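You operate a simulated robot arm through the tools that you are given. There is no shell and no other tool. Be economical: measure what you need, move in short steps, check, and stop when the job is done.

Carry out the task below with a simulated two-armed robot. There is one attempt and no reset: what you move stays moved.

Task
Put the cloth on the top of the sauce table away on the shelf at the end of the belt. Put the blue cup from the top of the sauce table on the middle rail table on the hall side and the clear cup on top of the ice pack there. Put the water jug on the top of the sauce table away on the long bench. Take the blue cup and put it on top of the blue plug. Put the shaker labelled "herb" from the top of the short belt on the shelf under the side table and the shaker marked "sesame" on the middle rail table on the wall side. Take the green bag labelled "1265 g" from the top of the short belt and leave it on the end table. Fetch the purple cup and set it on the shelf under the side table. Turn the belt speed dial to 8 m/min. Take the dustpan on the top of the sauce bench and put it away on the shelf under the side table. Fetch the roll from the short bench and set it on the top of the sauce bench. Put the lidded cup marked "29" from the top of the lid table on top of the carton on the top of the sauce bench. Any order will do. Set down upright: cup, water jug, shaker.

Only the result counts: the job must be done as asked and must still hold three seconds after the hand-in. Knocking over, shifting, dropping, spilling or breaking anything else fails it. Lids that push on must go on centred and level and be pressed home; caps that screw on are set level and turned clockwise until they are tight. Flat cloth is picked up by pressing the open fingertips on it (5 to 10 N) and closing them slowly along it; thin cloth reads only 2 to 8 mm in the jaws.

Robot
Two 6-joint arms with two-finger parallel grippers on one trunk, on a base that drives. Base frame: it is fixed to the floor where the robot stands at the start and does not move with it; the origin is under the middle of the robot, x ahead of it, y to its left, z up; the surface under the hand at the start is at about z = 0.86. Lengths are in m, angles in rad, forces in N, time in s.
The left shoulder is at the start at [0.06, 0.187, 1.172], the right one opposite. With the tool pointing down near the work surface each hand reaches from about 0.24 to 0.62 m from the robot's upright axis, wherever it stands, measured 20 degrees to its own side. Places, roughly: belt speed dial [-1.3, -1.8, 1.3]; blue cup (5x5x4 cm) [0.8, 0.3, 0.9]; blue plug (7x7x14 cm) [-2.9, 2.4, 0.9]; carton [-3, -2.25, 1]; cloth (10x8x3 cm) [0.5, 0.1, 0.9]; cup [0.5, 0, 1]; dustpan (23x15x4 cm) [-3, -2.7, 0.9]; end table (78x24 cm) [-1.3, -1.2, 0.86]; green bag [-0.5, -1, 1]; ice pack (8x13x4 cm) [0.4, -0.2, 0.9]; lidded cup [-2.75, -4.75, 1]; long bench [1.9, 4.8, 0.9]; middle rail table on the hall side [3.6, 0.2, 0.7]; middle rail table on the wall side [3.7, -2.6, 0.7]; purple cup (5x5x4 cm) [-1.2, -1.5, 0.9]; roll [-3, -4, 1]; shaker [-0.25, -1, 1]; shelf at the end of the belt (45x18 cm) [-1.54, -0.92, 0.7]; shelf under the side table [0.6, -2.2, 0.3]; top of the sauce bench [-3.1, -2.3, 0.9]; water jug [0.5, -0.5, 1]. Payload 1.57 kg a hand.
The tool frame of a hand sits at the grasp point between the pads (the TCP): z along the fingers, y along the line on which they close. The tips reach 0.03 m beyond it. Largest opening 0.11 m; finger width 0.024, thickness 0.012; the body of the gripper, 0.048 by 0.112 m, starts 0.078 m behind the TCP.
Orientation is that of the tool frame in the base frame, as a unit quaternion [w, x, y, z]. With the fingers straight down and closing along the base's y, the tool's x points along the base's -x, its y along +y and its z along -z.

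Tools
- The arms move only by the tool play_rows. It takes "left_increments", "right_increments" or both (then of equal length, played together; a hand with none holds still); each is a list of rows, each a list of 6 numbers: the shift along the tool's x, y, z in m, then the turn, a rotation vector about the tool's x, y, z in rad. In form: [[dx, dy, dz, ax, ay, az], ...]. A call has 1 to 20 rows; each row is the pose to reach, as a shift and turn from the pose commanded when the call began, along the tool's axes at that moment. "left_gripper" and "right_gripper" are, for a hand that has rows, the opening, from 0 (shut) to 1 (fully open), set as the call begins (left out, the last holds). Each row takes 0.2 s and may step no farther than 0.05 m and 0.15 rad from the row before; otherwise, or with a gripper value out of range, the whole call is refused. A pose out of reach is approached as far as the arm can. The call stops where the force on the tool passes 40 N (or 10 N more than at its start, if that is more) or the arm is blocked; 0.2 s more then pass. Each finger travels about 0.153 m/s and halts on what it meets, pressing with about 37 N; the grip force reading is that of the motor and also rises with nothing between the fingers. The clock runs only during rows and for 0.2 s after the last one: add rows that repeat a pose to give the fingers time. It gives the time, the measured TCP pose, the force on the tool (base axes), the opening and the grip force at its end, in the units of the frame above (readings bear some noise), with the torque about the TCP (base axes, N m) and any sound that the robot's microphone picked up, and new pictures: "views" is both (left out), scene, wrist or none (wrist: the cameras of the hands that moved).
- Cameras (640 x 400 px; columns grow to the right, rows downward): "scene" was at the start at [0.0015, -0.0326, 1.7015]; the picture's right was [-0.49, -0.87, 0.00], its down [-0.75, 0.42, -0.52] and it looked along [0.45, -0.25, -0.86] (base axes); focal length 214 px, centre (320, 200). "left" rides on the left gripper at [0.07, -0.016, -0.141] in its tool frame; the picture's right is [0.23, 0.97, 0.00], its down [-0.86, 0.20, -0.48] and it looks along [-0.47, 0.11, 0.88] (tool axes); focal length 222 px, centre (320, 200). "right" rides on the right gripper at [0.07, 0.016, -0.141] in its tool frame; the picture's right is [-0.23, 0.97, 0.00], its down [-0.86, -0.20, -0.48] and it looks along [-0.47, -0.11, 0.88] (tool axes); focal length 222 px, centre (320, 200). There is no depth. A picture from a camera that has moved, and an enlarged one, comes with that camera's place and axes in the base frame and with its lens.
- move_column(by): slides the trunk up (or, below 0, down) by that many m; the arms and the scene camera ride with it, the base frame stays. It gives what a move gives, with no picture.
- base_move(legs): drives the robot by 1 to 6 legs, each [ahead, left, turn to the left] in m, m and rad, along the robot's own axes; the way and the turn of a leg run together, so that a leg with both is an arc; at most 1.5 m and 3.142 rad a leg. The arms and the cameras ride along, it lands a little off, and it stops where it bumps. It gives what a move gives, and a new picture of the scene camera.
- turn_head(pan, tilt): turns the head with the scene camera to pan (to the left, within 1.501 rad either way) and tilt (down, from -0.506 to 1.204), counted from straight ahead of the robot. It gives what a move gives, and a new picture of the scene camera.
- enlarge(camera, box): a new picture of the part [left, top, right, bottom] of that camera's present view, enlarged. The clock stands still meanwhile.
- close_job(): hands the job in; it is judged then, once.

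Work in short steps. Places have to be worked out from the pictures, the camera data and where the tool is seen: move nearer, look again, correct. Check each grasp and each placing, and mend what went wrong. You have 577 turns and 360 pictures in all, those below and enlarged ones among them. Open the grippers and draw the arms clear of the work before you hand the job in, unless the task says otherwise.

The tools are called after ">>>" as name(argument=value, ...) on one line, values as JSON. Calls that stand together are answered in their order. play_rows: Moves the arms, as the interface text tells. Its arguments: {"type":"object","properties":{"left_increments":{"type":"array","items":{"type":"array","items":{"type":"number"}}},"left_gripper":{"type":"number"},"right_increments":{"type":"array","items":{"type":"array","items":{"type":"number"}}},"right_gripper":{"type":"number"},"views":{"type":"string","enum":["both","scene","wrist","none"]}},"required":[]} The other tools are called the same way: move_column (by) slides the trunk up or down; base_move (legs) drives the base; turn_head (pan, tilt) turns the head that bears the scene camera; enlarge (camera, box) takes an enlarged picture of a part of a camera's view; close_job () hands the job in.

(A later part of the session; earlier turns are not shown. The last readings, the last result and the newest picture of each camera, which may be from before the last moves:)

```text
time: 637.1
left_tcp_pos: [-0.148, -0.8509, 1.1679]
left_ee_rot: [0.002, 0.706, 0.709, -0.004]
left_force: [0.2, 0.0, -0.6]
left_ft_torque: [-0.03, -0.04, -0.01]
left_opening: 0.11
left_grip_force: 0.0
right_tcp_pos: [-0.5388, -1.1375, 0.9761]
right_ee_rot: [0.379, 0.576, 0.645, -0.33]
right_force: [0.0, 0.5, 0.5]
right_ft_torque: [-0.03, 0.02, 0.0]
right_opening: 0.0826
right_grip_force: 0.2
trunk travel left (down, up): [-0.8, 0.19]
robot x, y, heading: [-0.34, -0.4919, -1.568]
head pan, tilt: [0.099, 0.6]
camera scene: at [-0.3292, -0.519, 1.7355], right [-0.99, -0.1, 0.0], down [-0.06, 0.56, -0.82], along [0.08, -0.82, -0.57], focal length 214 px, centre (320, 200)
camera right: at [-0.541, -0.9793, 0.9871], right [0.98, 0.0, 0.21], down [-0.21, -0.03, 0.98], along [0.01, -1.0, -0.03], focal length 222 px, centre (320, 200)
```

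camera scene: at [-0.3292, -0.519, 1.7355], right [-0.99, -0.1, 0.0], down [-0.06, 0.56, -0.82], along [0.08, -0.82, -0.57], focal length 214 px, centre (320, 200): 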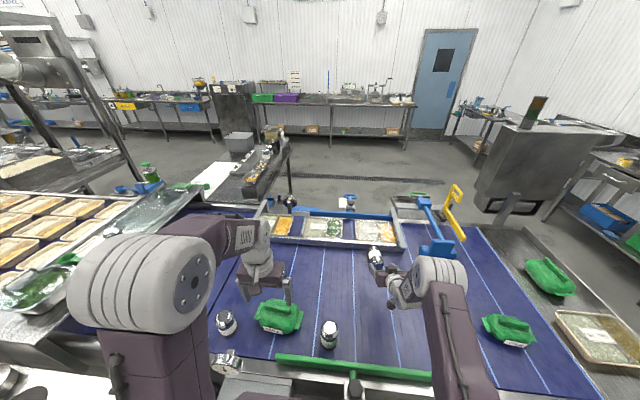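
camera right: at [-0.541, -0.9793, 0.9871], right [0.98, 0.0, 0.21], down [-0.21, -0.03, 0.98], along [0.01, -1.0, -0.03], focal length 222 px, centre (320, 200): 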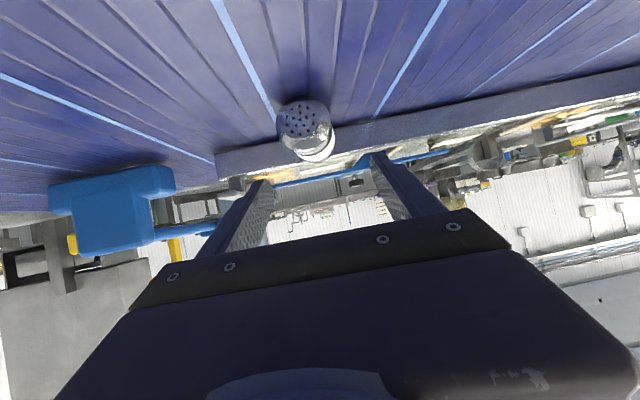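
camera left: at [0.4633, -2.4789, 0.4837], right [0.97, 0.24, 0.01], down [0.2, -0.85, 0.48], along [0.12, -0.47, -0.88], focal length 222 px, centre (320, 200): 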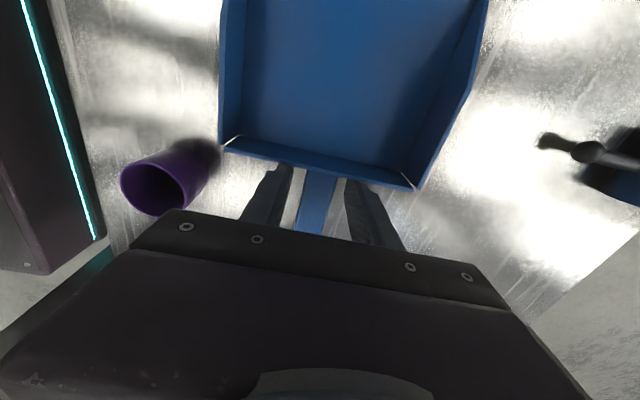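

>>> enlarge(camera="right", box=[220, 60, 420, 185])

>>> enlarge(camera="scene", box=[340, 230, 440, 300])

```text
3.20 times, centred on (320, 122) of right
camera zoom: at [-0.541, -0.9793, 0.9871], right [0.98, 0.0, 0.21], down [-0.21, -0.03, 0.98], along [0.01, -1.0, -0.03], focal length 711 px, centre (320, 448)
```

zoom: 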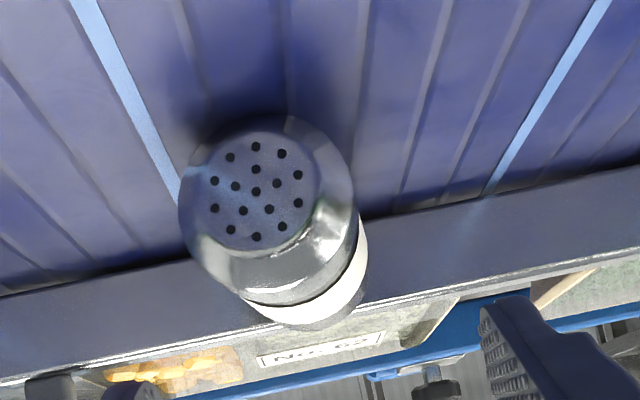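

```text
5.71 times, centred on (390, 265) of scene
camera zoom: at [-0.3292, -0.519, 1.7355], right [-0.99, -0.1, 0.0], down [-0.06, 0.56, -0.82], along [0.08, -0.82, -0.57], focal length 1226 px, centre (-80, -171)
```

zoom: 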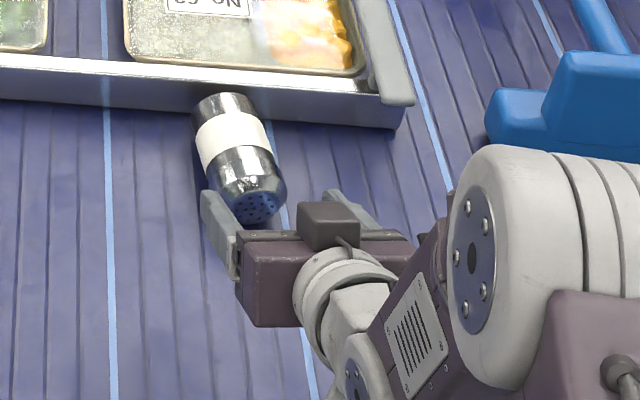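

Fine-align (-7.5 mm lateral, +9.5 mm) and slide forward along the approach line.

>>> play_rows(right_increments=[[0.005, -0.0075, 0.02, 0, 0, 0], [0.008, -0.0075, 0.05, 0, 0, 0], [0.008, -0.0075, 0.08, 0, 0, 0], [0.008, -0.0075, 0.105, 0, 0, 0]], views="none")

>>> enlarge(camera="right", box=[220, 90, 420, 215])

>>> enlarge(camera="scene", box=[340, 230, 440, 300])

```text
time: 638.1
left_tcp_pos: [-0.1485, -0.8516, 1.1683]
left_ee_rot: [0.002, 0.705, 0.71, -0.004]
left_force: [0.5, 0.3, -0.5]
left_ft_torque: [0.02, 0.02, -0.04]
left_opening: 0.11
left_grip_force: 0.0
right_tcp_pos: [-0.5341, -1.2284, 0.9172]
right_ee_rot: [0.377, 0.577, 0.646, -0.329]
right_force: [-0.8, -0.5, -0.2]
right_ft_torque: [0.0, -0.01, 0.01]
right_opening: 0.0826
right_grip_force: 0.1
trunk travel left (down, up): [-0.8, 0.19]
robot x, y, heading: [-0.3415, -0.4886, -1.563]
head pan, tilt: [0.099, 0.6]
```

```text
3.20 times, centred on (320, 152) of right
camera zoom: at [-0.5371, -1.0698, 0.9286], right [0.98, 0.0, 0.21], down [-0.21, -0.03, 0.98], along [0.01, -1.0, -0.03], focal length 711 px, centre (320, 352)
```

zoom: 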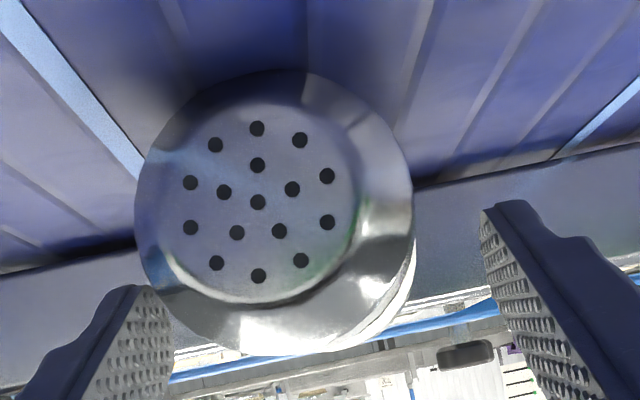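

```text
5.71 times, centred on (390, 265) of scene
camera zoom: at [-0.3291, -0.5184, 1.7355], right [-0.99, -0.1, 0.0], down [-0.06, 0.56, -0.82], along [0.08, -0.82, -0.57], focal length 1226 px, centre (-80, -171)
```

zoom: 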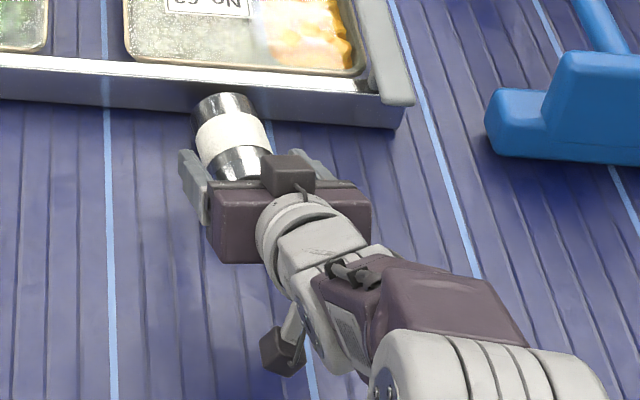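

Aligned. Advance the last 2 cm and close.

>>> play_rows(right_increments=[[0.002, 0, 0.01, 0, 0, 0], [0.002, 0, 0.02, 0, 0, 0]], views="none")

>>> play_rows(right_increments=[[0, 0, 0, 0, 0, 0], [0, 0, 0, 0, 0, 0], [0, 0, 0, 0, 0, 0]], right_gripper=0, views="none")

>>> enlarge(camera="scene", box=[340, 230, 440, 300])

```text
time: 638.7
left_tcp_pos: [-0.1479, -0.8504, 1.1672]
left_ee_rot: [0.002, 0.706, 0.709, -0.004]
left_force: [0.5, -0.3, -0.1]
left_ft_torque: [0.01, 0.0, -0.02]
left_opening: 0.1101
left_grip_force: 0.2
right_tcp_pos: [-0.5326, -1.2356, 0.9101]
right_ee_rot: [0.377, 0.577, 0.645, -0.33]
right_force: [-0.6, 0.7, -0.2]
right_ft_torque: [-0.01, 0.02, 0.02]
right_opening: 0.0825
right_grip_force: 0.0
right hand out of reach, approached as far as the arm can: row 2
trunk travel left (down, up): [-0.8, 0.19]
robot x, y, heading: [-0.3405, -0.4884, -1.565]
head pan, tilt: [0.099, 0.6]
```

```text
time: 639.5
left_tcp_pos: [-0.1479, -0.8492, 1.1676]
left_ee_rot: [0.002, 0.705, 0.709, -0.005]
left_force: [0.0, 1.4, -0.5]
left_ft_torque: [0.0, 0.01, -0.01]
left_opening: 0.11
left_grip_force: 0.0
right_tcp_pos: [-0.5332, -1.2363, 0.911]
right_ee_rot: [0.377, 0.577, 0.645, -0.33]
right_force: [-0.9, 1.0, -0.3]
right_ft_torque: [0.02, 0.02, -0.02]
right_opening: 0.0588
right_grip_force: 36.6
trunk travel left (down, up): [-0.8, 0.19]
robot x, y, heading: [-0.3389, -0.4908, -1.567]
head pan, tilt: [0.099, 0.6]
```

```text
5.71 times, centred on (390, 265) of scene
camera zoom: at [-0.3289, -0.518, 1.7354], right [-0.99, -0.1, 0.0], down [-0.06, 0.56, -0.82], along [0.08, -0.82, -0.57], focal length 1226 px, centre (-80, -171)
```

zoom: 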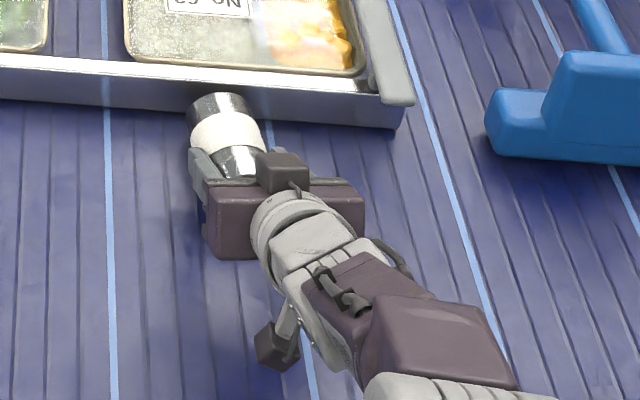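

Gripped (5.9 cm). Lift straight up first, then draw back.

>>> play_rows(right_increments=[[-0.02, 0, -0.011, 0, 0, 0], [-0.045, 0, -0.025, 0, 0, 0], [-0.08, 0.0, -0.046, 0, 0, 0], [-0.1, 0.0, -0.06, 0, 0, 0], [-0.08, 0.005, -0.1, 0, 0, 0], [-0.06, 0.01, -0.14, 0, 0, 0], [-0.04, 0.015, -0.18, 0, 0, 0]], views="both")

```text
time: 641.1
left_tcp_pos: [-0.1471, -0.8495, 1.168]
left_ee_rot: [0.003, 0.706, 0.709, -0.005]
left_force: [0.4, -0.6, 0.3]
left_ft_torque: [0.01, 0.01, -0.01]
left_opening: 0.11
left_grip_force: 0.1
right_tcp_pos: [-0.5365, -1.0931, 1.0394]
right_ee_rot: [0.379, 0.575, 0.645, -0.33]
right_force: [0.4, 0.8, -0.5]
right_ft_torque: [0.01, -0.02, 0.0]
right_opening: 0.0588
right_grip_force: 36.6
trunk travel left (down, up): [-0.8, 0.19]
robot x, y, heading: [-0.3411, -0.4871, -1.562]
head pan, tilt: [0.099, 0.6]
camera scene: at [-0.3288, -0.5165, 1.7354], right [-0.99, -0.1, 0.0], down [-0.06, 0.56, -0.83], along [0.08, -0.82, -0.56], focal length 214 px, centre (320, 200)
camera right: at [-0.5385, -0.9371, 1.0499], right [0.98, 0.0, 0.21], down [-0.21, -0.03, 0.98], along [0.01, -1.0, -0.03], focal length 222 px, centre (320, 200)
```

scene: 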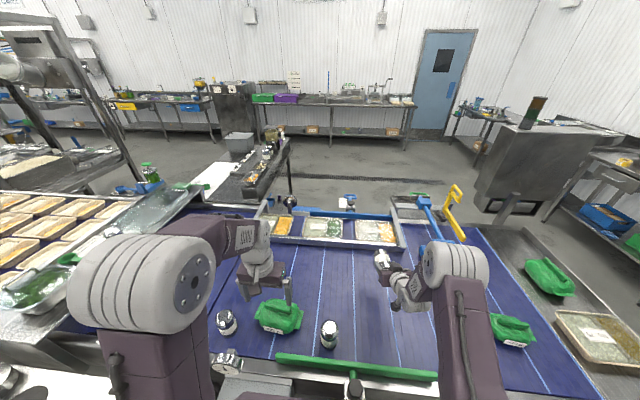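
right: 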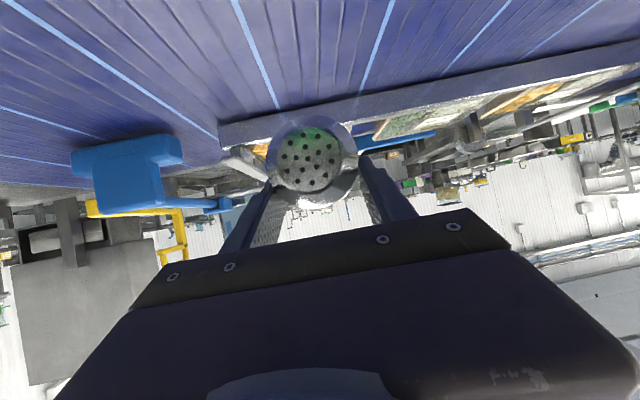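

Held horizontally. Bring it closer to me and higher, then pitch the hand by +90° to bring it upright.

>>> play_rows(right_increments=[[0.008, 0.005, -0.041, 0, 0, 0], [0.016, 0.01, -0.082, 0, 0, 0], [0.024, 0.0145, -0.123, 0, 0, 0], [0.032, 0.019, -0.164, 0, 0, 0], [0.04, 0.024, -0.205, 0, 0, 0], [0.0488, 0.029, -0.2465, 0, 0, 0], [0.0488, 0.029, -0.2465, 0, 0.14, 0], [0.0488, 0.029, -0.2465, 0, 0.28, 0], [0.0488, 0.029, -0.2465, 0, 0.42, 0], [0.0488, 0.029, -0.2465, 0, 0.56, 0], [0.0488, 0.029, -0.2465, 0, 0.7, 0], [0.0488, 0.029, -0.2465, 0, 0.84, 0], [0.0488, 0.029, -0.2465, 0, 0.98, 0], [0.0488, 0.029, -0.2465, 0, 1.12, 0]], views="none")

>>> play_rows(right_increments=[[0, 0, 0, 0, 0.12, 0], [0, 0, 0, 0, 0.24, 0], [0, 0, 0, 0, 0.36, 0], [0, 0, 0, 0, 0.45, 0]], views="both")

```text
time: 644.1
left_tcp_pos: [-0.1479, -0.8488, 1.1684]
left_ee_rot: [0.001, 0.705, 0.709, -0.004]
left_force: [0.5, -0.2, 0.3]
left_ft_torque: [-0.02, 0.02, -0.03]
left_opening: 0.11
left_grip_force: 0.1
right_tcp_pos: [-0.5438, -0.8401, 1.0804]
right_ee_rot: [0.069, 0.66, 0.748, -0.013]
right_force: [0.1, 0.4, 0.4]
right_ft_torque: [-0.03, 0.01, 0.02]
right_opening: 0.0586
right_grip_force: 37.1
right hand out of reach, approached as far as the arm can: row 2, 3, 4, 5, 6, 7, 8, 9, 10, 11, 12, 13, 14
trunk travel left (down, up): [-0.8, 0.19]
robot x, y, heading: [-0.3397, -0.4892, -1.566]
head pan, tilt: [0.099, 0.6]
```

```text
time: 645.1
left_tcp_pos: [-0.1489, -0.8504, 1.1676]
left_ee_rot: [0.002, 0.705, 0.709, -0.004]
left_force: [-0.3, 0.2, -0.3]
left_ft_torque: [0.0, -0.01, -0.04]
left_opening: 0.11
left_grip_force: 0.0
right_tcp_pos: [-0.489, -0.7997, 1.0186]
right_ee_rot: [-0.02, 0.657, 0.743, 0.13]
right_force: [-0.9, -0.3, -1.5]
right_ft_torque: [0.02, 0.02, -0.03]
right_opening: 0.0584
right_grip_force: 36.5
right hand out of reach, approached as far as the arm can: row 1, 2, 3, 4
trunk travel left (down, up): [-0.8, 0.19]
robot x, y, heading: [-0.3409, -0.4894, -1.566]
head pan, tilt: [0.099, 0.6]
camera scene: at [-0.3292, -0.5181, 1.7354], right [-0.99, -0.1, 0.0], down [-0.06, 0.56, -0.82], along [0.08, -0.82, -0.57], focal length 214 px, centre (320, 200)
camera right: at [-0.5018, -0.761, 1.1726], right [0.99, -0.12, 0.12], down [-0.15, -0.96, 0.26], along [0.08, -0.27, -0.96], focal length 222 px, centre (320, 200)
```

scene: 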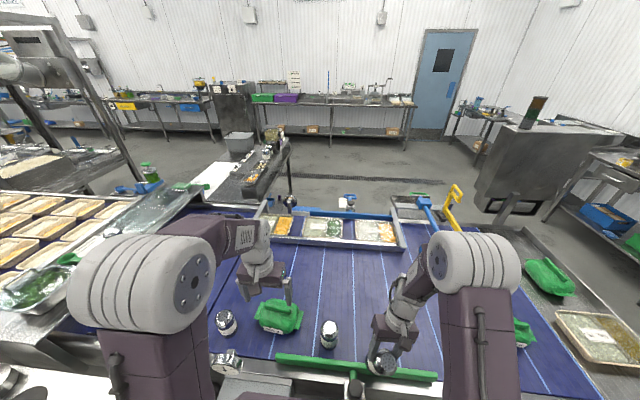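
right: 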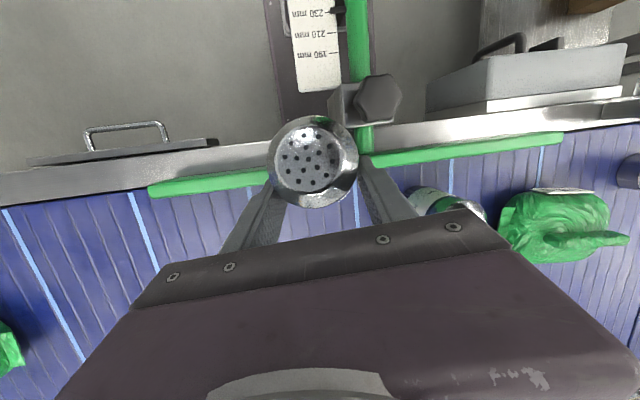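

It's 20° short of upright. Move to a roomier spot (farther, higher) and apply the remaining rotation.

>>> play_rows(right_increments=[[-0.02, -0.005, -0.035, 0, 0, 0], [-0.05, -0.015, -0.06, 0, 0, 0], [-0.09, -0.025, -0.08, 0, 0, 0], [-0.1296, -0.035, -0.095, 0, 0, 0], [-0.1296, -0.035, -0.095, 0.05, 0.1, 0.028], [-0.1296, -0.035, -0.095, 0.1, 0.2, 0.056], [-0.1296, -0.035, -0.095, 0.1475, 0.311, 0.084], [-0.1296, -0.035, -0.095, 0.1475, 0.311, 0.084]], views="both")

```text
time: 646.9
left_tcp_pos: [-0.1477, -0.8496, 1.1674]
left_ee_rot: [0.002, 0.705, 0.709, -0.004]
left_force: [1.1, 0.7, 0.0]
left_ft_torque: [-0.04, 0.0, 0.01]
left_opening: 0.11
left_grip_force: 0.1
right_tcp_pos: [-0.4821, -0.9163, 1.0558]
right_ee_rot: [0.02, 0.658, 0.737, 0.155]
right_force: [0.3, 0.7, -0.5]
right_ft_torque: [-0.01, -0.04, -0.03]
right_opening: 0.0585
right_grip_force: 37.1
right hand out of reach, approached as far as the arm can: row 1, 2, 3, 4, 5, 6, 7, 8
trunk travel left (down, up): [-0.8, 0.19]
robot x, y, heading: [-0.3394, -0.49, -1.564]
head pan, tilt: [0.099, 0.6]
camera scene: at [-0.3289, -0.5174, 1.7354], right [-0.99, -0.1, 0.0], down [-0.06, 0.56, -0.83], along [0.08, -0.82, -0.56], focal length 214 px, centre (320, 200)
camera right: at [-0.5078, -0.8757, 1.2083], right [0.97, -0.14, 0.21], down [-0.19, -0.95, 0.25], along [0.16, -0.29, -0.94], focal length 222 px, centre (320, 200)
```

scene: 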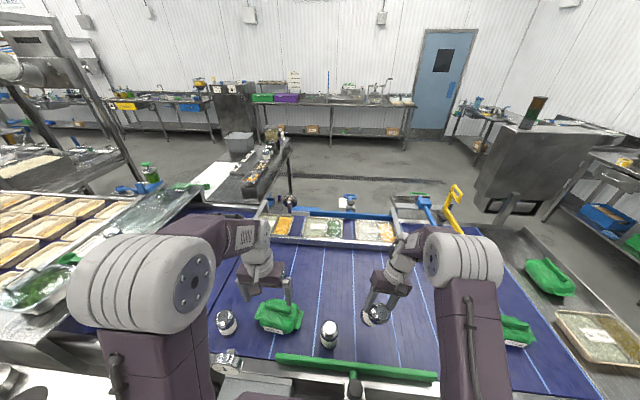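
right: 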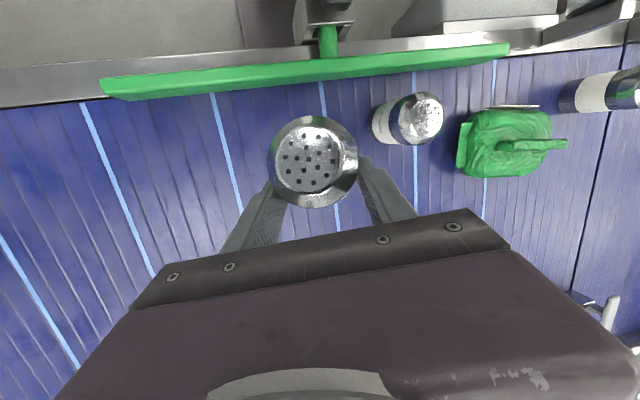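

The wrist is at its pitch limit; but the sideways lean can be removed. Correct that part.

>>> play_rows(right_increments=[[0, 0, 0, 0.1, 0.009, 0.02], [0, 0, 0, 0.2, 0.018, 0.04], [0, 0, 0, 0.279, 0.0246, 0.058], [0, 0, 0, 0.279, 0.0246, 0.058]], views="none")

```text
time: 647.9
left_tcp_pos: [-0.1479, -0.8509, 1.1674]
left_ee_rot: [0.002, 0.705, 0.709, -0.004]
left_force: [-0.8, 1.1, 0.5]
left_ft_torque: [-0.02, -0.01, 0.03]
left_opening: 0.11
left_grip_force: 0.0
right_tcp_pos: [-0.481, -0.9164, 1.0564]
right_ee_rot: [0.02, 0.658, 0.736, 0.154]
right_force: [0.4, -0.7, -1.2]
right_ft_torque: [-0.01, 0.0, 0.0]
right_opening: 0.0584
right_grip_force: 37.1
right hand out of reach, approached as far as the arm can: row 1, 2, 3, 4
trunk travel left (down, up): [-0.8, 0.19]
robot x, y, heading: [-0.3376, -0.4887, -1.567]
head pan, tilt: [0.099, 0.6]
```

Try gaining pitch range by making the forearm more vertical: raise the trunk 0.19 m while lowering the hand, then pitch further.

>>> move_column(by=0.19)

>>> play_rows(right_increments=[[0.008, 0, 0.04, 0, 0, 0], [0.016, 0, 0.08, 0, 0, 0], [0.024, 0, 0.12, 0, 0, 0], [0.032, 0.0, 0.16, 0, 0, 0], [0.032, 0.0, 0.16, 0, 0.1, 0], [0.032, 0.0, 0.16, 0, 0.2, 0], [0.032, 0.0, 0.16, 0.05, 0.3, 0]], views="wrist")

```text
time: 650.0
left_tcp_pos: [-0.1473, -0.8513, 1.3573]
left_ee_rot: [0.003, 0.705, 0.709, -0.005]
left_force: [0.6, 0.4, 0.7]
left_ft_torque: [0.0, 0.02, -0.02]
left_opening: 0.1101
left_grip_force: 0.1
right_tcp_pos: [-0.4823, -0.9163, 1.2467]
right_ee_rot: [0.02, 0.658, 0.737, 0.155]
right_force: [0.5, 0.4, -1.1]
right_ft_torque: [0.03, 0.03, 0.01]
right_opening: 0.058
right_grip_force: 37.3
trunk travel left (down, up): [-0.99, 0.0]
robot x, y, heading: [-0.3428, -0.4903, -1.57]
head pan, tilt: [0.099, 0.6]
```

```text
time: 651.6
left_tcp_pos: [-0.1469, -0.8504, 1.3572]
left_ee_rot: [0.001, 0.705, 0.709, -0.004]
left_force: [0.4, -0.1, 0.4]
left_ft_torque: [0.0, 0.01, 0.0]
left_opening: 0.11
left_grip_force: 0.2
right_tcp_pos: [-0.4329, -0.8412, 1.0966]
right_ee_rot: [-0.101, 0.63, 0.733, 0.237]
right_force: [0.5, 0.7, -0.3]
right_ft_torque: [-0.03, 0.01, 0.02]
right_opening: 0.0578
right_grip_force: 37.1
right hand out of reach, approached as far as the arm can: row 7
trunk travel left (down, up): [-0.99, 0.0]
robot x, y, heading: [-0.3397, -0.4891, -1.566]
head pan, tilt: [0.099, 0.6]
camera right: at [-0.4495, -0.8457, 1.2556], right [0.99, -0.11, 0.11], down [-0.11, -0.99, -0.01], along [0.11, 0.0, -0.99], focal length 222 px, centre (320, 200)
```

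right: 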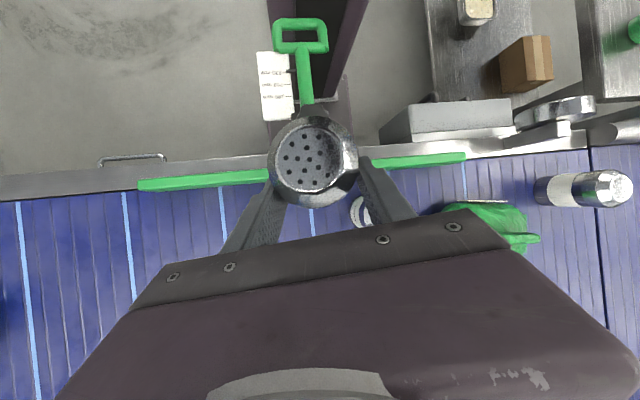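

That works: now only a 13° sideways lean remains. Move away from the sesame shaker to ≈[-0.50,-0.92] and remove the sideways lean.

>>> play_rows(right_increments=[[-0.018, -0.024, -0.016, 0, 0, 0], [-0.037, -0.048, -0.031, 0, 0, 0], [-0.0567, -0.0725, -0.0476, 0, 0, 0], [-0.0567, -0.0725, -0.0476, 0.1, 0.01, 0.053], [-0.0567, -0.0725, -0.0476, 0.197, 0.021, 0.107], [-0.0567, -0.0725, -0.0476, 0.197, 0.021, 0.107]], views="both")

```text
time: 653.0
left_tcp_pos: [-0.1478, -0.8509, 1.3567]
left_ee_rot: [0.002, 0.705, 0.709, -0.004]
left_force: [0.0, -0.8, -0.1]
left_ft_torque: [0.01, 0.0, 0.01]
left_opening: 0.1099
left_grip_force: 0.1
right_tcp_pos: [-0.4471, -0.866, 1.0877]
right_ee_rot: [-0.081, 0.634, 0.729, 0.245]
right_force: [-0.3, 0.5, -0.8]
right_ft_torque: [-0.03, 0.01, 0.0]
right_opening: 0.0577
right_grip_force: 36.4
right hand out of reach, approached as far as the arm can: row 1, 2, 3, 4, 5, 6
trunk travel left (down, up): [-0.99, 0.0]
robot x, y, heading: [-0.3379, -0.4943, -1.568]
head pan, tilt: [0.099, 0.6]
camera scene: at [-0.3288, -0.5184, 1.9254], right [-0.99, -0.1, 0.0], down [-0.06, 0.56, -0.82], along [0.08, -0.82, -0.57], focal length 214 px, centre (320, 200)
camera right: at [-0.4711, -0.868, 1.2467], right [0.98, -0.13, 0.15], down [-0.13, -0.99, 0.0], along [0.15, -0.02, -0.99], focal length 222 px, centre (320, 200)
```

scene: 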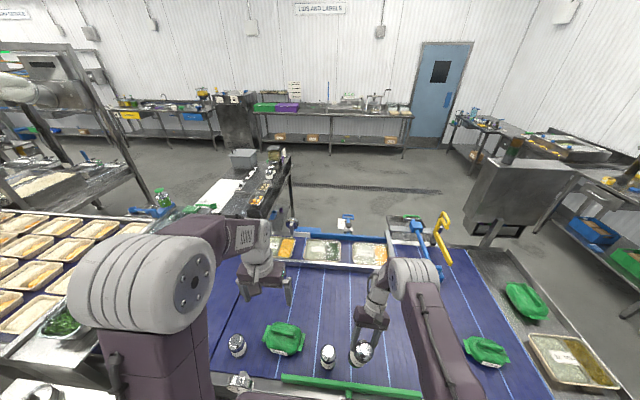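
right: 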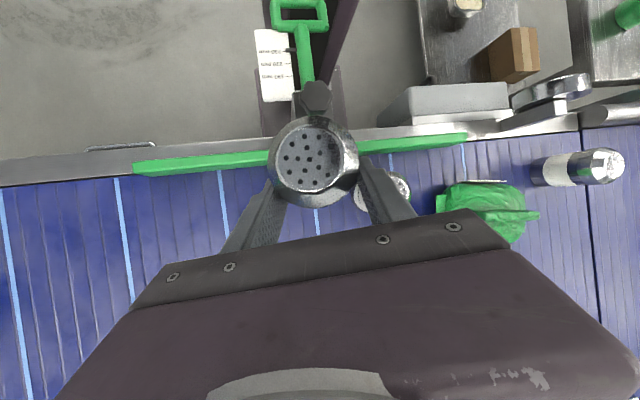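

Only a 15° sideways lean left, fine for setting down. Shift the base 8 cm away from the sesame shaker and lower with the trunk.

>>> base_move(legs=[[0.0, -0.09, 0]])

>>> move_column(by=-0.12)

>>> enlarge(camera="scene", box=[300, 270, 420, 370])

```text
time: 654.1
left_tcp_pos: [-0.2271, -0.8507, 1.356]
left_ee_rot: [0.0, 0.705, 0.709, -0.006]
left_force: [1.0, 0.4, 0.1]
left_ft_torque: [0.01, 0.06, 0.04]
left_opening: 0.1102
left_grip_force: 0.1
right_tcp_pos: [-0.5276, -0.8654, 1.0883]
right_ee_rot: [-0.083, 0.635, 0.729, 0.242]
right_force: [-0.1, 0.3, -0.9]
right_ft_torque: [-0.03, 0.04, 0.03]
right_opening: 0.0577
right_grip_force: 36.6
trunk travel left (down, up): [-0.99, 0.0]
robot x, y, heading: [-0.4284, -0.4913, -1.575]
head pan, tilt: [0.099, 0.6]
camera scene: at [-0.4026, -0.5179, 1.9253], right [-0.99, -0.1, 0.01], down [-0.06, 0.56, -0.82], along [0.08, -0.82, -0.57], focal length 214 px, centre (320, 200)
```

scene: 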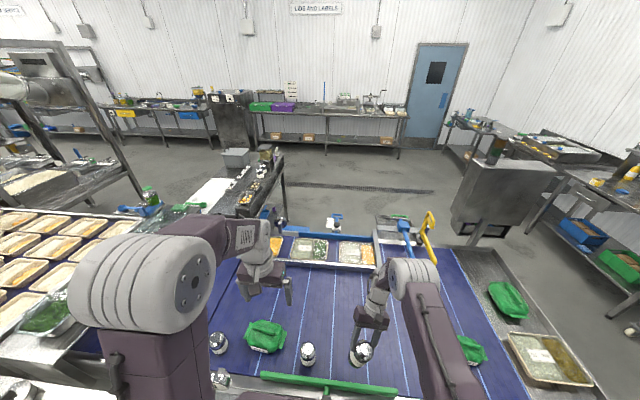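

```text
time: 655.6
left_tcp_pos: [-0.2392, -0.8496, 1.2371]
left_ee_rot: [0.002, 0.706, 0.708, -0.004]
left_force: [0.1, -0.1, 0.1]
left_ft_torque: [0.0, -0.03, 0.02]
left_opening: 0.1098
left_grip_force: 0.1
right_tcp_pos: [-0.5373, -0.8655, 0.9696]
right_ee_rot: [-0.08, 0.635, 0.729, 0.244]
right_force: [0.3, -0.5, -1.3]
right_ft_torque: [0.0, -0.01, 0.03]
right_opening: 0.058
right_grip_force: 36.9
trunk travel left (down, up): [-0.87, 0.12]
robot x, y, heading: [-0.4265, -0.4886, -1.571]
head pan, tilt: [0.099, 0.6]
```

```text
4.00 times, centred on (360, 320) of scene
camera zoom: at [-0.4194, -0.5179, 1.8055], right [-0.99, -0.1, 0.0], down [-0.06, 0.56, -0.83], along [0.08, -0.82, -0.56], focal length 858 px, centre (160, -280)
```

zoom: 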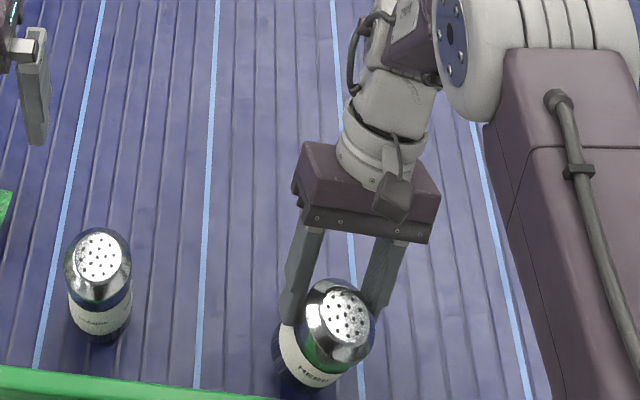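

Lower the trunk in small steps to touch down.

>>> move_column(by=-0.012)

>>> move_column(by=-0.006)

```text
time: 656.2
left_tcp_pos: [-0.2374, -0.8507, 1.2258]
left_ee_rot: [0.002, 0.706, 0.708, -0.004]
left_force: [0.4, -0.7, -0.5]
left_ft_torque: [0.03, -0.04, -0.01]
left_opening: 0.11
left_grip_force: 0.2
right_tcp_pos: [-0.5372, -0.8664, 0.9561]
right_ee_rot: [-0.08, 0.634, 0.729, 0.245]
right_force: [0.3, 0.3, -0.7]
right_ft_torque: [-0.01, -0.04, -0.02]
right_opening: 0.0576
right_grip_force: 37.0
trunk travel left (down, up): [-0.858, 0.132]
robot x, y, heading: [-0.4266, -0.4894, -1.571]
head pan, tilt: [0.099, 0.6]
```

```text
time: 656.7
left_tcp_pos: [-0.2368, -0.8517, 1.2196]
left_ee_rot: [0.002, 0.706, 0.709, -0.005]
left_force: [-0.8, -0.3, -0.4]
left_ft_torque: [0.02, 0.01, 0.02]
left_opening: 0.1099
left_grip_force: 0.1
right_tcp_pos: [-0.5372, -0.8656, 0.9504]
right_ee_rot: [-0.08, 0.635, 0.729, 0.244]
right_force: [0.1, -0.2, 0.3]
right_ft_torque: [-0.04, 0.0, -0.01]
right_opening: 0.0575
right_grip_force: 37.3
trunk travel left (down, up): [-0.852, 0.138]
robot x, y, heading: [-0.4269, -0.4902, -1.57]
head pan, tilt: [0.099, 0.6]
```

>>> move_column(by=-0.004)

>>> move_column(by=-0.004)

>>> enlarge(camera="scene", box=[300, 270, 420, 370])

```text
time: 657.3
left_tcp_pos: [-0.2364, -0.8487, 1.2163]
left_ee_rot: [0.003, 0.706, 0.709, -0.004]
left_force: [0.3, -0.2, 0.5]
left_ft_torque: [0.01, -0.03, 0.0]
left_opening: 0.11
left_grip_force: 0.2
right_tcp_pos: [-0.5352, -0.8644, 0.9484]
right_ee_rot: [-0.079, 0.635, 0.729, 0.243]
right_force: [0.8, -1.2, 30.9]
right_ft_torque: [0.44, 0.18, 0.01]
right_opening: 0.0582
right_grip_force: 36.7
trunk travel left (down, up): [-0.848, 0.142]
robot x, y, heading: [-0.4272, -0.487, -1.572]
head pan, tilt: [0.099, 0.6]
```

```text
time: 657.8
left_tcp_pos: [-0.2356, -0.8479, 1.2119]
left_ee_rot: [0.002, 0.706, 0.708, -0.006]
left_force: [-0.4, 0.3, 0.2]
left_ft_torque: [0.0, 0.0, 0.01]
left_opening: 0.1098
left_grip_force: 0.0
right_tcp_pos: [-0.5355, -0.8641, 0.9442]
right_ee_rot: [-0.08, 0.634, 0.729, 0.244]
right_force: [4.7, -0.3, 32.7]
right_ft_torque: [0.59, -0.08, -0.1]
right_opening: 0.0574
right_grip_force: 37.2
trunk travel left (down, up): [-0.844, 0.146]
robot x, y, heading: [-0.4279, -0.4912, -1.57]
head pan, tilt: [0.099, 0.6]
```

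```text
4.00 times, centred on (360, 320) of scene
camera zoom: at [-0.4149, -0.5144, 1.7796], right [-0.99, -0.1, 0.0], down [-0.06, 0.56, -0.83], along [0.08, -0.82, -0.56], focal length 858 px, centre (160, -280)
```

zoom: 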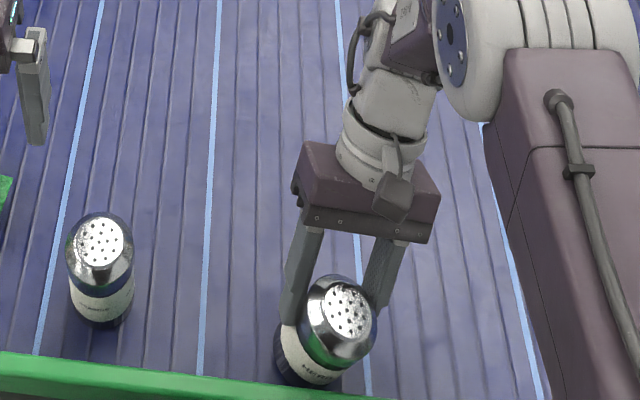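

Touching down. Relieve the pressure, then open gradually so it settles upright.

>>> move_column(by=0.005)

>>> play_rows(right_increments=[[0, 0, 0, 0, 0, 0], [0, 0, 0, 0, 0, 0]], right_gripper=0.57, views="none")

>>> play_rows(right_increments=[[0, 0, 0, 0, 0, 0], [0, 0, 0, 0, 0, 0]], right_gripper=0.65, views="none")

>>> enlarge(camera="scene", box=[300, 270, 420, 370])

```text
time: 658.3
left_tcp_pos: [-0.2394, -0.8507, 1.2167]
left_ee_rot: [0.002, 0.705, 0.709, -0.003]
left_force: [0.0, -0.5, 0.5]
left_ft_torque: [-0.03, 0.01, 0.03]
left_opening: 0.1102
left_grip_force: 0.1
right_tcp_pos: [-0.5372, -0.8663, 0.9466]
right_ee_rot: [-0.08, 0.635, 0.729, 0.244]
right_force: [0.0, 0.0, -1.1]
right_ft_torque: [0.0, 0.01, 0.01]
right_opening: 0.0575
right_grip_force: 36.7
trunk travel left (down, up): [-0.849, 0.141]
robot x, y, heading: [-0.4294, -0.492, -1.568]
head pan, tilt: [0.099, 0.6]
```

```text
time: 658.9
left_tcp_pos: [-0.2381, -0.8504, 1.2163]
left_ee_rot: [0.002, 0.706, 0.708, -0.003]
left_force: [0.5, 0.5, 0.4]
left_ft_torque: [0.02, -0.01, 0.01]
left_opening: 0.1101
left_grip_force: 0.1
right_tcp_pos: [-0.5357, -0.8659, 0.9487]
right_ee_rot: [-0.08, 0.635, 0.728, 0.245]
right_force: [-0.3, 0.4, 0.2]
right_ft_torque: [0.02, 0.02, -0.01]
right_opening: 0.0623
right_grip_force: 0.5
trunk travel left (down, up): [-0.849, 0.141]
robot x, y, heading: [-0.429, -0.4883, -1.572]
head pan, tilt: [0.099, 0.6]
```

```text
time: 659.5
left_tcp_pos: [-0.2376, -0.8497, 1.2164]
left_ee_rot: [0.001, 0.705, 0.709, -0.005]
left_force: [0.9, 0.1, -0.2]
left_ft_torque: [0.03, -0.01, 0.0]
left_opening: 0.1099
left_grip_force: 0.1
right_tcp_pos: [-0.5367, -0.8653, 0.9476]
right_ee_rot: [-0.08, 0.635, 0.729, 0.245]
right_force: [-0.4, 1.1, -0.4]
right_ft_torque: [-0.02, -0.02, -0.02]
right_opening: 0.0715
right_grip_force: 0.5
trunk travel left (down, up): [-0.849, 0.141]
robot x, y, heading: [-0.4278, -0.4907, -1.575]
head pan, tilt: [0.099, 0.6]
```

```text
4.00 times, centred on (360, 320) of scene
camera zoom: at [-0.4178, -0.518, 1.7844], right [-0.99, -0.1, 0.0], down [-0.06, 0.56, -0.82], along [0.08, -0.82, -0.57], focal length 858 px, centre (160, -280)
```

zoom: 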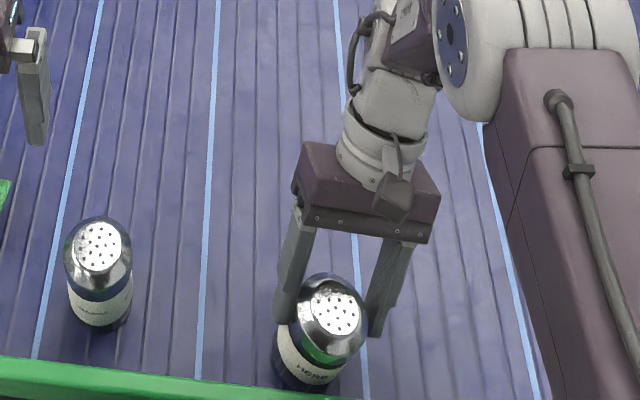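

Settling upright. Open further.

>>> play_rows(right_increments=[[0, 0, 0, 0, 0, 0], [0, 0, 0, 0, 0, 0], [0, 0, 0, 0, 0, 0]], right_gripper=0.85, views="none")

>>> enlarge(camera="scene", box=[300, 270, 420, 370])

```text
time: 660.3
left_tcp_pos: [-0.2363, -0.8507, 1.2164]
left_ee_rot: [0.001, 0.706, 0.708, -0.005]
left_force: [-0.5, -0.3, 1.2]
left_ft_torque: [0.02, -0.01, -0.03]
left_opening: 0.1098
left_grip_force: 0.1
right_tcp_pos: [-0.537, -0.8657, 0.9482]
right_ee_rot: [-0.08, 0.634, 0.729, 0.245]
right_force: [-0.7, 0.0, -1.3]
right_ft_torque: [0.01, 0.02, 0.0]
right_opening: 0.0938
right_grip_force: 0.7
trunk travel left (down, up): [-0.849, 0.141]
robot x, y, heading: [-0.4315, -0.4926, -1.568]
head pan, tilt: [0.099, 0.6]
```

```text
4.00 times, centred on (360, 320) of scene
camera zoom: at [-0.4176, -0.5179, 1.7844], right [-0.99, -0.1, 0.0], down [-0.06, 0.56, -0.83], along [0.08, -0.82, -0.56], focal length 858 px, centre (160, -280)
```

zoom: 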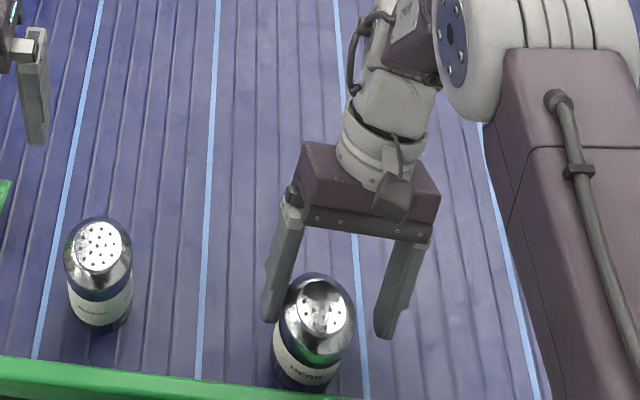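

Upright. Raise the trunk to lift the hand straight off, then restore the hand orientation.

>>> move_column(by=0.14)

>>> play_rows(right_increments=[[0, 0, -0.03, 0, -0.1, 0], [0, 0, -0.06, 0, -0.2, 0], [0, 0, -0.08, 0, -0.3, 0], [0, 0, -0.08, 0, -0.4, 0], [0, 0, -0.08, 0, -0.5, 0]], views="wrist")

>>> enlarge(camera="scene", box=[260, 260, 420, 380])

```text
time: 662.0
left_tcp_pos: [-0.2378, -0.8499, 1.3557]
left_ee_rot: [0.001, 0.706, 0.708, -0.004]
left_force: [0.4, 0.1, 1.0]
left_ft_torque: [0.01, 0.0, 0.01]
left_opening: 0.11
left_grip_force: 0.0
right_tcp_pos: [-0.5357, -0.8656, 1.0868]
right_ee_rot: [-0.08, 0.635, 0.729, 0.245]
right_force: [0.6, -0.1, -0.2]
right_ft_torque: [0.01, 0.02, 0.04]
right_opening: 0.0937
right_grip_force: 0.1
trunk travel left (down, up): [-0.989, 0.001]
robot x, y, heading: [-0.4269, -0.4908, -1.57]
head pan, tilt: [0.099, 0.6]
```

```text
time: 663.2
left_tcp_pos: [-0.2376, -0.8499, 1.3575]
left_ee_rot: [0.002, 0.706, 0.709, -0.004]
left_force: [-0.4, 0.0, -0.2]
left_ft_torque: [0.06, 0.0, -0.03]
left_opening: 0.1099
left_grip_force: 0.1
right_tcp_pos: [-0.5541, -0.9011, 1.1578]
right_ee_rot: [0.103, 0.676, 0.726, 0.08]
right_force: [-0.3, 0.2, 0.2]
right_ft_torque: [-0.01, 0.0, -0.01]
right_opening: 0.0934
right_grip_force: 0.1
trunk travel left (down, up): [-0.989, 0.001]
robot x, y, heading: [-0.4316, -0.4893, -1.575]
head pan, tilt: [0.099, 0.6]
camera right: at [-0.5788, -0.8269, 1.297], right [0.95, -0.15, 0.26], down [-0.26, -0.86, 0.45], along [0.15, -0.49, -0.86], focal length 222 px, centre (320, 200)
```

right: 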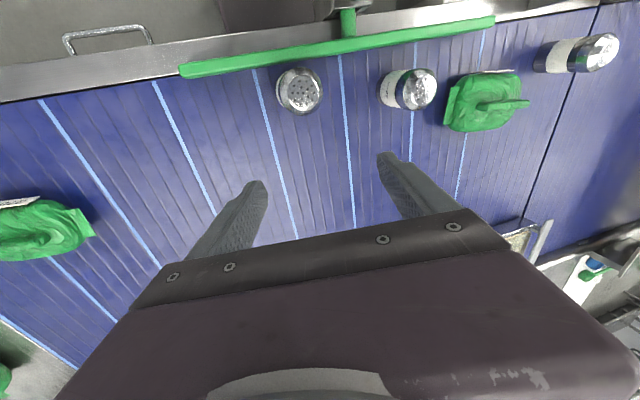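

```text
3.33 times, centred on (340, 320) of scene
camera zoom: at [-0.4178, -0.5168, 1.9244], right [-0.99, -0.1, 0.0], down [-0.06, 0.56, -0.83], along [0.08, -0.82, -0.56], focal length 715 px, centre (253, -200)
```

zoom: 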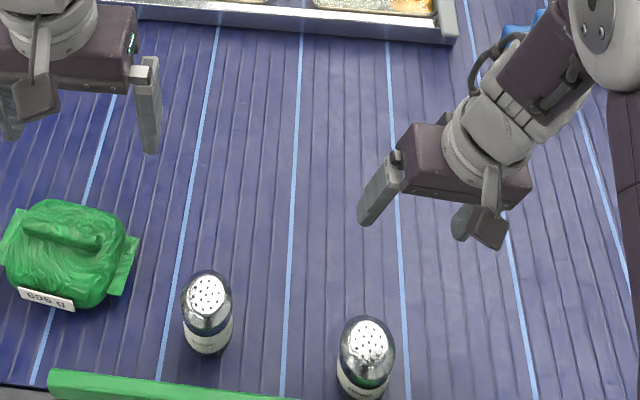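

HERB stands upright again. Restore the right hand's orientation, retract it, and return the trunk to normal height.

>>> play_rows(right_increments=[[0.03, 0, -0.02, 0.09, 0.006, 0.02], [0.07, 0, -0.04, 0.18, 0.012, 0.045], [0.11, 0, -0.06, 0.26, 0.019, 0.067], [0.15, 0, -0.08, 0.26, 0.019, 0.067], [0.19, 0, -0.09, 0.26, 0.019, 0.067], [0.23, 0, -0.1, 0.26, 0.019, 0.067]], right_gripper=0.8, views="none")

>>> move_column(by=-0.19)

>>> enlarge(camera="scene", box=[240, 260, 440, 390])

```text
time: 664.6
left_tcp_pos: [-0.2373, -0.8499, 1.3567]
left_ee_rot: [0.002, 0.705, 0.709, -0.004]
left_force: [0.5, -0.3, 0.1]
left_ft_torque: [0.0, -0.02, -0.01]
left_opening: 0.1102
left_grip_force: 0.0
right_tcp_pos: [-0.5791, -0.7695, 1.1971]
right_ee_rot: [0.009, 0.705, 0.709, -0.001]
right_force: [0.5, -0.2, 0.8]
right_ft_torque: [0.02, 0.0, 0.01]
right_opening: 0.088
right_grip_force: 0.2
right hand out of reach, approached as far as the arm can: row 3, 4, 5, 6
trunk travel left (down, up): [-0.989, 0.001]
robot x, y, heading: [-0.4269, -0.49, -1.575]
head pan, tilt: [0.099, 0.6]
```

```text
time: 666.7
left_tcp_pos: [-0.2379, -0.8496, 1.1664]
left_ee_rot: [0.003, 0.706, 0.708, -0.005]
left_force: [0.1, 0.1, -0.2]
left_ft_torque: [-0.02, 0.02, 0.02]
left_opening: 0.1099
left_grip_force: 0.1
right_tcp_pos: [-0.5798, -0.7701, 1.0063]
right_ee_rot: [0.009, 0.705, 0.709, -0.002]
right_force: [-0.1, 0.7, -0.5]
right_ft_torque: [-0.05, -0.02, 0.01]
right_opening: 0.0879
right_grip_force: 0.1
trunk travel left (down, up): [-0.799, 0.191]
robot x, y, heading: [-0.4306, -0.4904, -1.574]
head pan, tilt: [0.099, 0.6]
```

```text
3.08 times, centred on (340, 325) of scene
camera zoom: at [-0.4177, -0.5177, 1.7345], right [-0.99, -0.1, 0.0], down [-0.06, 0.56, -0.83], along [0.08, -0.82, -0.56], focal length 660 px, centre (258, -185)
```

zoom: 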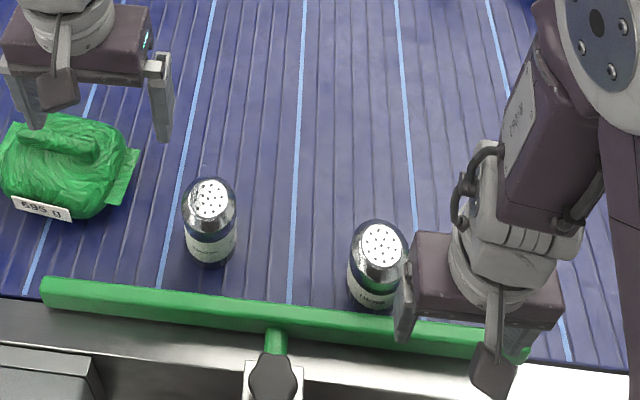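

Raise the right hand, then hover over HERB for a precise wrist measurement.

>>> play_rows(right_increments=[[0, 0, -0.04, 0, 0, 0], [0, 0, -0.08, 0, 0, 0], [0, 0.02, -0.1, 0, 0, 0], [-0.03, 0.04, -0.1, 0, 0, 0], [-0.07, 0.063, -0.1, 0, 0, 0], [-0.07, 0.063, -0.1, 0, 0, 0]], views="none")

>>> enlarge(camera="right", box=[220, 90, 420, 215])

```text
time: 668.1
left_tcp_pos: [-0.2371, -0.849, 1.1659]
left_ee_rot: [0.002, 0.706, 0.708, -0.005]
left_force: [-0.3, 0.1, -1.1]
left_ft_torque: [0.0, -0.03, 0.02]
left_opening: 0.1101
left_grip_force: 0.1
right_tcp_pos: [-0.5546, -0.821, 1.0623]
right_ee_rot: [0.049, 0.703, 0.71, 0.023]
right_force: [-0.9, -0.5, -0.2]
right_ft_torque: [-0.03, -0.03, 0.04]
right_opening: 0.0881
right_grip_force: 0.1
right hand out of reach, approached as far as the arm can: row 1, 2, 3, 4, 5, 6
trunk travel left (down, up): [-0.799, 0.191]
robot x, y, heading: [-0.4299, -0.4906, -1.567]
head pan, tilt: [0.099, 0.6]
```

```text
3.20 times, centred on (320, 152) of right
camera zoom: at [-0.5525, -0.7458, 1.2021], right [0.97, -0.22, 0.11], down [-0.24, -0.84, 0.49], along [-0.02, -0.5, -0.87], focal length 711 px, centre (320, 352)
```

zoom: 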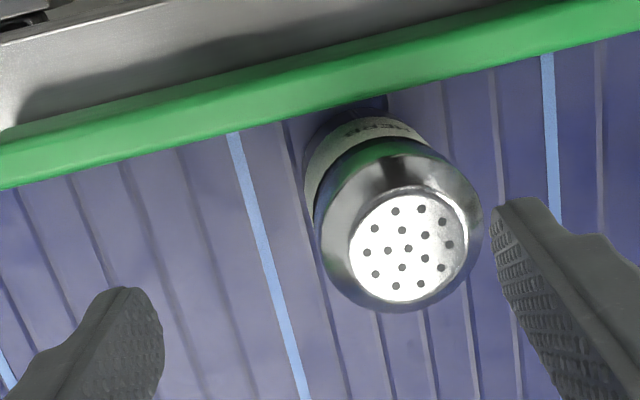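

The robot stands too close; back up 0.15 m and re-command.

>>> base_move(legs=[[-0.16, 0.0, 0]])

>>> play_rows(right_increments=[[0, 0, -0.03, 0, 0, 0], [-0.03, 0.01, -0.06, 0, 0, 0], [-0.06, 0.02, -0.06, 0, 0, 0], [-0.1, 0.03, -0.06, 0, 0, 0]], views="scene")

```text
time: 669.5
left_tcp_pos: [-0.2379, -0.6949, 1.1656]
left_ee_rot: [0.002, 0.707, 0.707, -0.004]
left_force: [-0.4, -1.3, 0.1]
left_ft_torque: [0.06, 0.03, -0.01]
left_opening: 0.1102
left_grip_force: 0.1
right_tcp_pos: [-0.5544, -0.664, 1.0604]
right_ee_rot: [0.048, 0.704, 0.708, 0.025]
right_force: [0.5, 0.0, 0.2]
right_ft_torque: [0.02, -0.01, 0.01]
right_opening: 0.088
right_grip_force: 0.1
trunk travel left (down, up): [-0.799, 0.191]
robot x, y, heading: [-0.4285, -0.3337, -1.572]
head pan, tilt: [0.099, 0.6]
camera scene: at [-0.4176, -0.3627, 1.7343], right [-1.0, -0.1, 0.0], down [-0.05, 0.56, -0.82], along [0.08, -0.82, -0.57], focal length 214 px, centre (320, 200)
```

scene: 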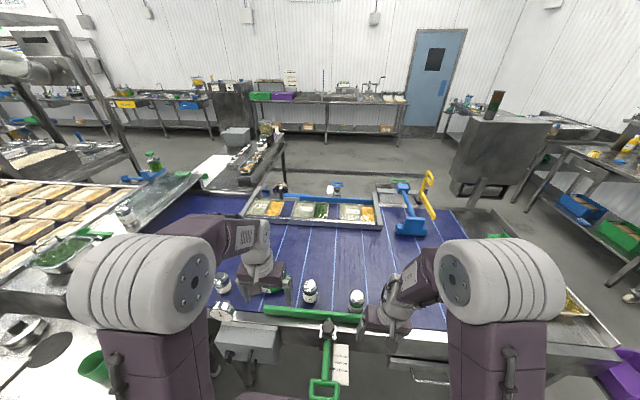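

```text
time: 670.5
left_tcp_pos: [-0.2391, -0.6931, 1.1664]
left_ee_rot: [0.001, 0.707, 0.707, -0.003]
left_force: [-0.4, 0.3, 1.5]
left_ft_torque: [0.0, -0.04, -0.02]
left_opening: 0.1099
left_grip_force: 0.1
right_tcp_pos: [-0.5401, -0.7408, 1.0999]
right_ee_rot: [0.078, 0.702, 0.707, 0.041]
right_force: [0.1, -0.9, 0.8]
right_ft_torque: [0.04, 0.01, -0.01]
right_opening: 0.0879
right_grip_force: 0.2
right hand out of reach, approached as far as the arm can: row 1, 2, 3, 4
trunk travel left (down, up): [-0.799, 0.191]
robot x, y, heading: [-0.425, -0.3338, -1.572]
head pan, tilt: [0.099, 0.6]
camera scene: at [-0.4176, -0.3606, 1.7344], right [-1.0, -0.1, 0.0], down [-0.05, 0.56, -0.82], along [0.08, -0.82, -0.57], focal length 214 px, centre (320, 200)
```

scene: 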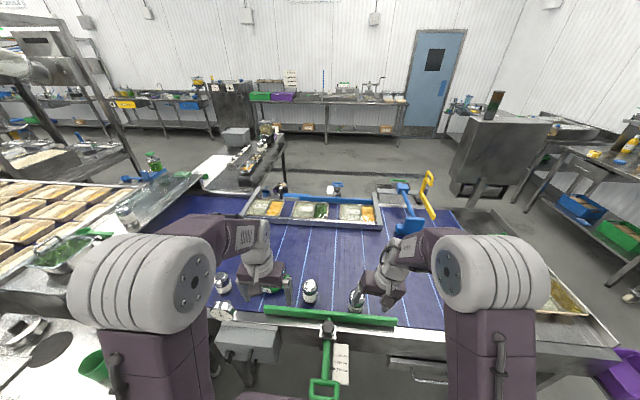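

The right arm seems near a joint limit; unwind it by moving it outward to its home-like position.

>>> play_rows(right_increments=[[0.03, -0.02, -0.03, 0, 0, 0], [0.05, -0.05, -0.05, 0, 0, 0], [0.06, -0.09, -0.05, 0, 0, 0], [0.06, -0.13, -0.05, 0, 0, 0], [0.06, -0.17, -0.05, 0, 0, 0], [0.06, -0.2, -0.05, 0, 0, 0]], views="scene")

```text
time: 671.9
left_tcp_pos: [-0.2387, -0.6925, 1.1666]
left_ee_rot: [0.003, 0.707, 0.707, -0.004]
left_force: [0.4, 0.6, -1.0]
left_ft_torque: [0.0, -0.01, -0.02]
left_opening: 0.1101
left_grip_force: 0.1
right_tcp_pos: [-0.7483, -0.6832, 1.1083]
right_ee_rot: [0.088, 0.702, 0.706, 0.041]
right_force: [0.4, 0.0, 0.3]
right_ft_torque: [0.04, 0.01, 0.02]
right_opening: 0.0879
right_grip_force: 0.1
right hand out of reach, approached as far as the arm can: row 5, 6
trunk travel left (down, up): [-0.799, 0.191]
robot x, y, heading: [-0.4257, -0.3312, -1.575]
head pan, tilt: [0.099, 0.6]
camera scene: at [-0.4189, -0.3593, 1.7344], right [-1.0, -0.1, 0.0], down [-0.05, 0.56, -0.82], along [0.08, -0.82, -0.57], focal length 214 px, centre (320, 200)
```

scene: 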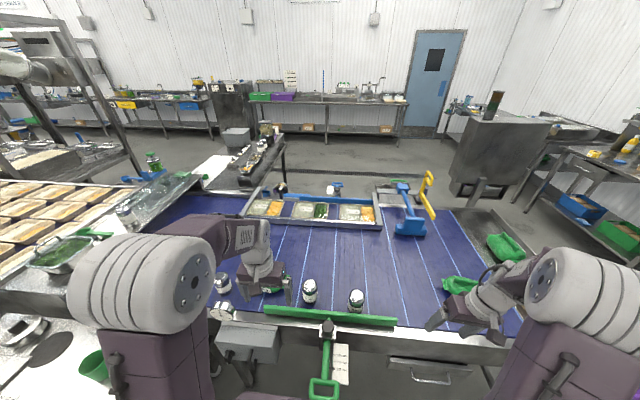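

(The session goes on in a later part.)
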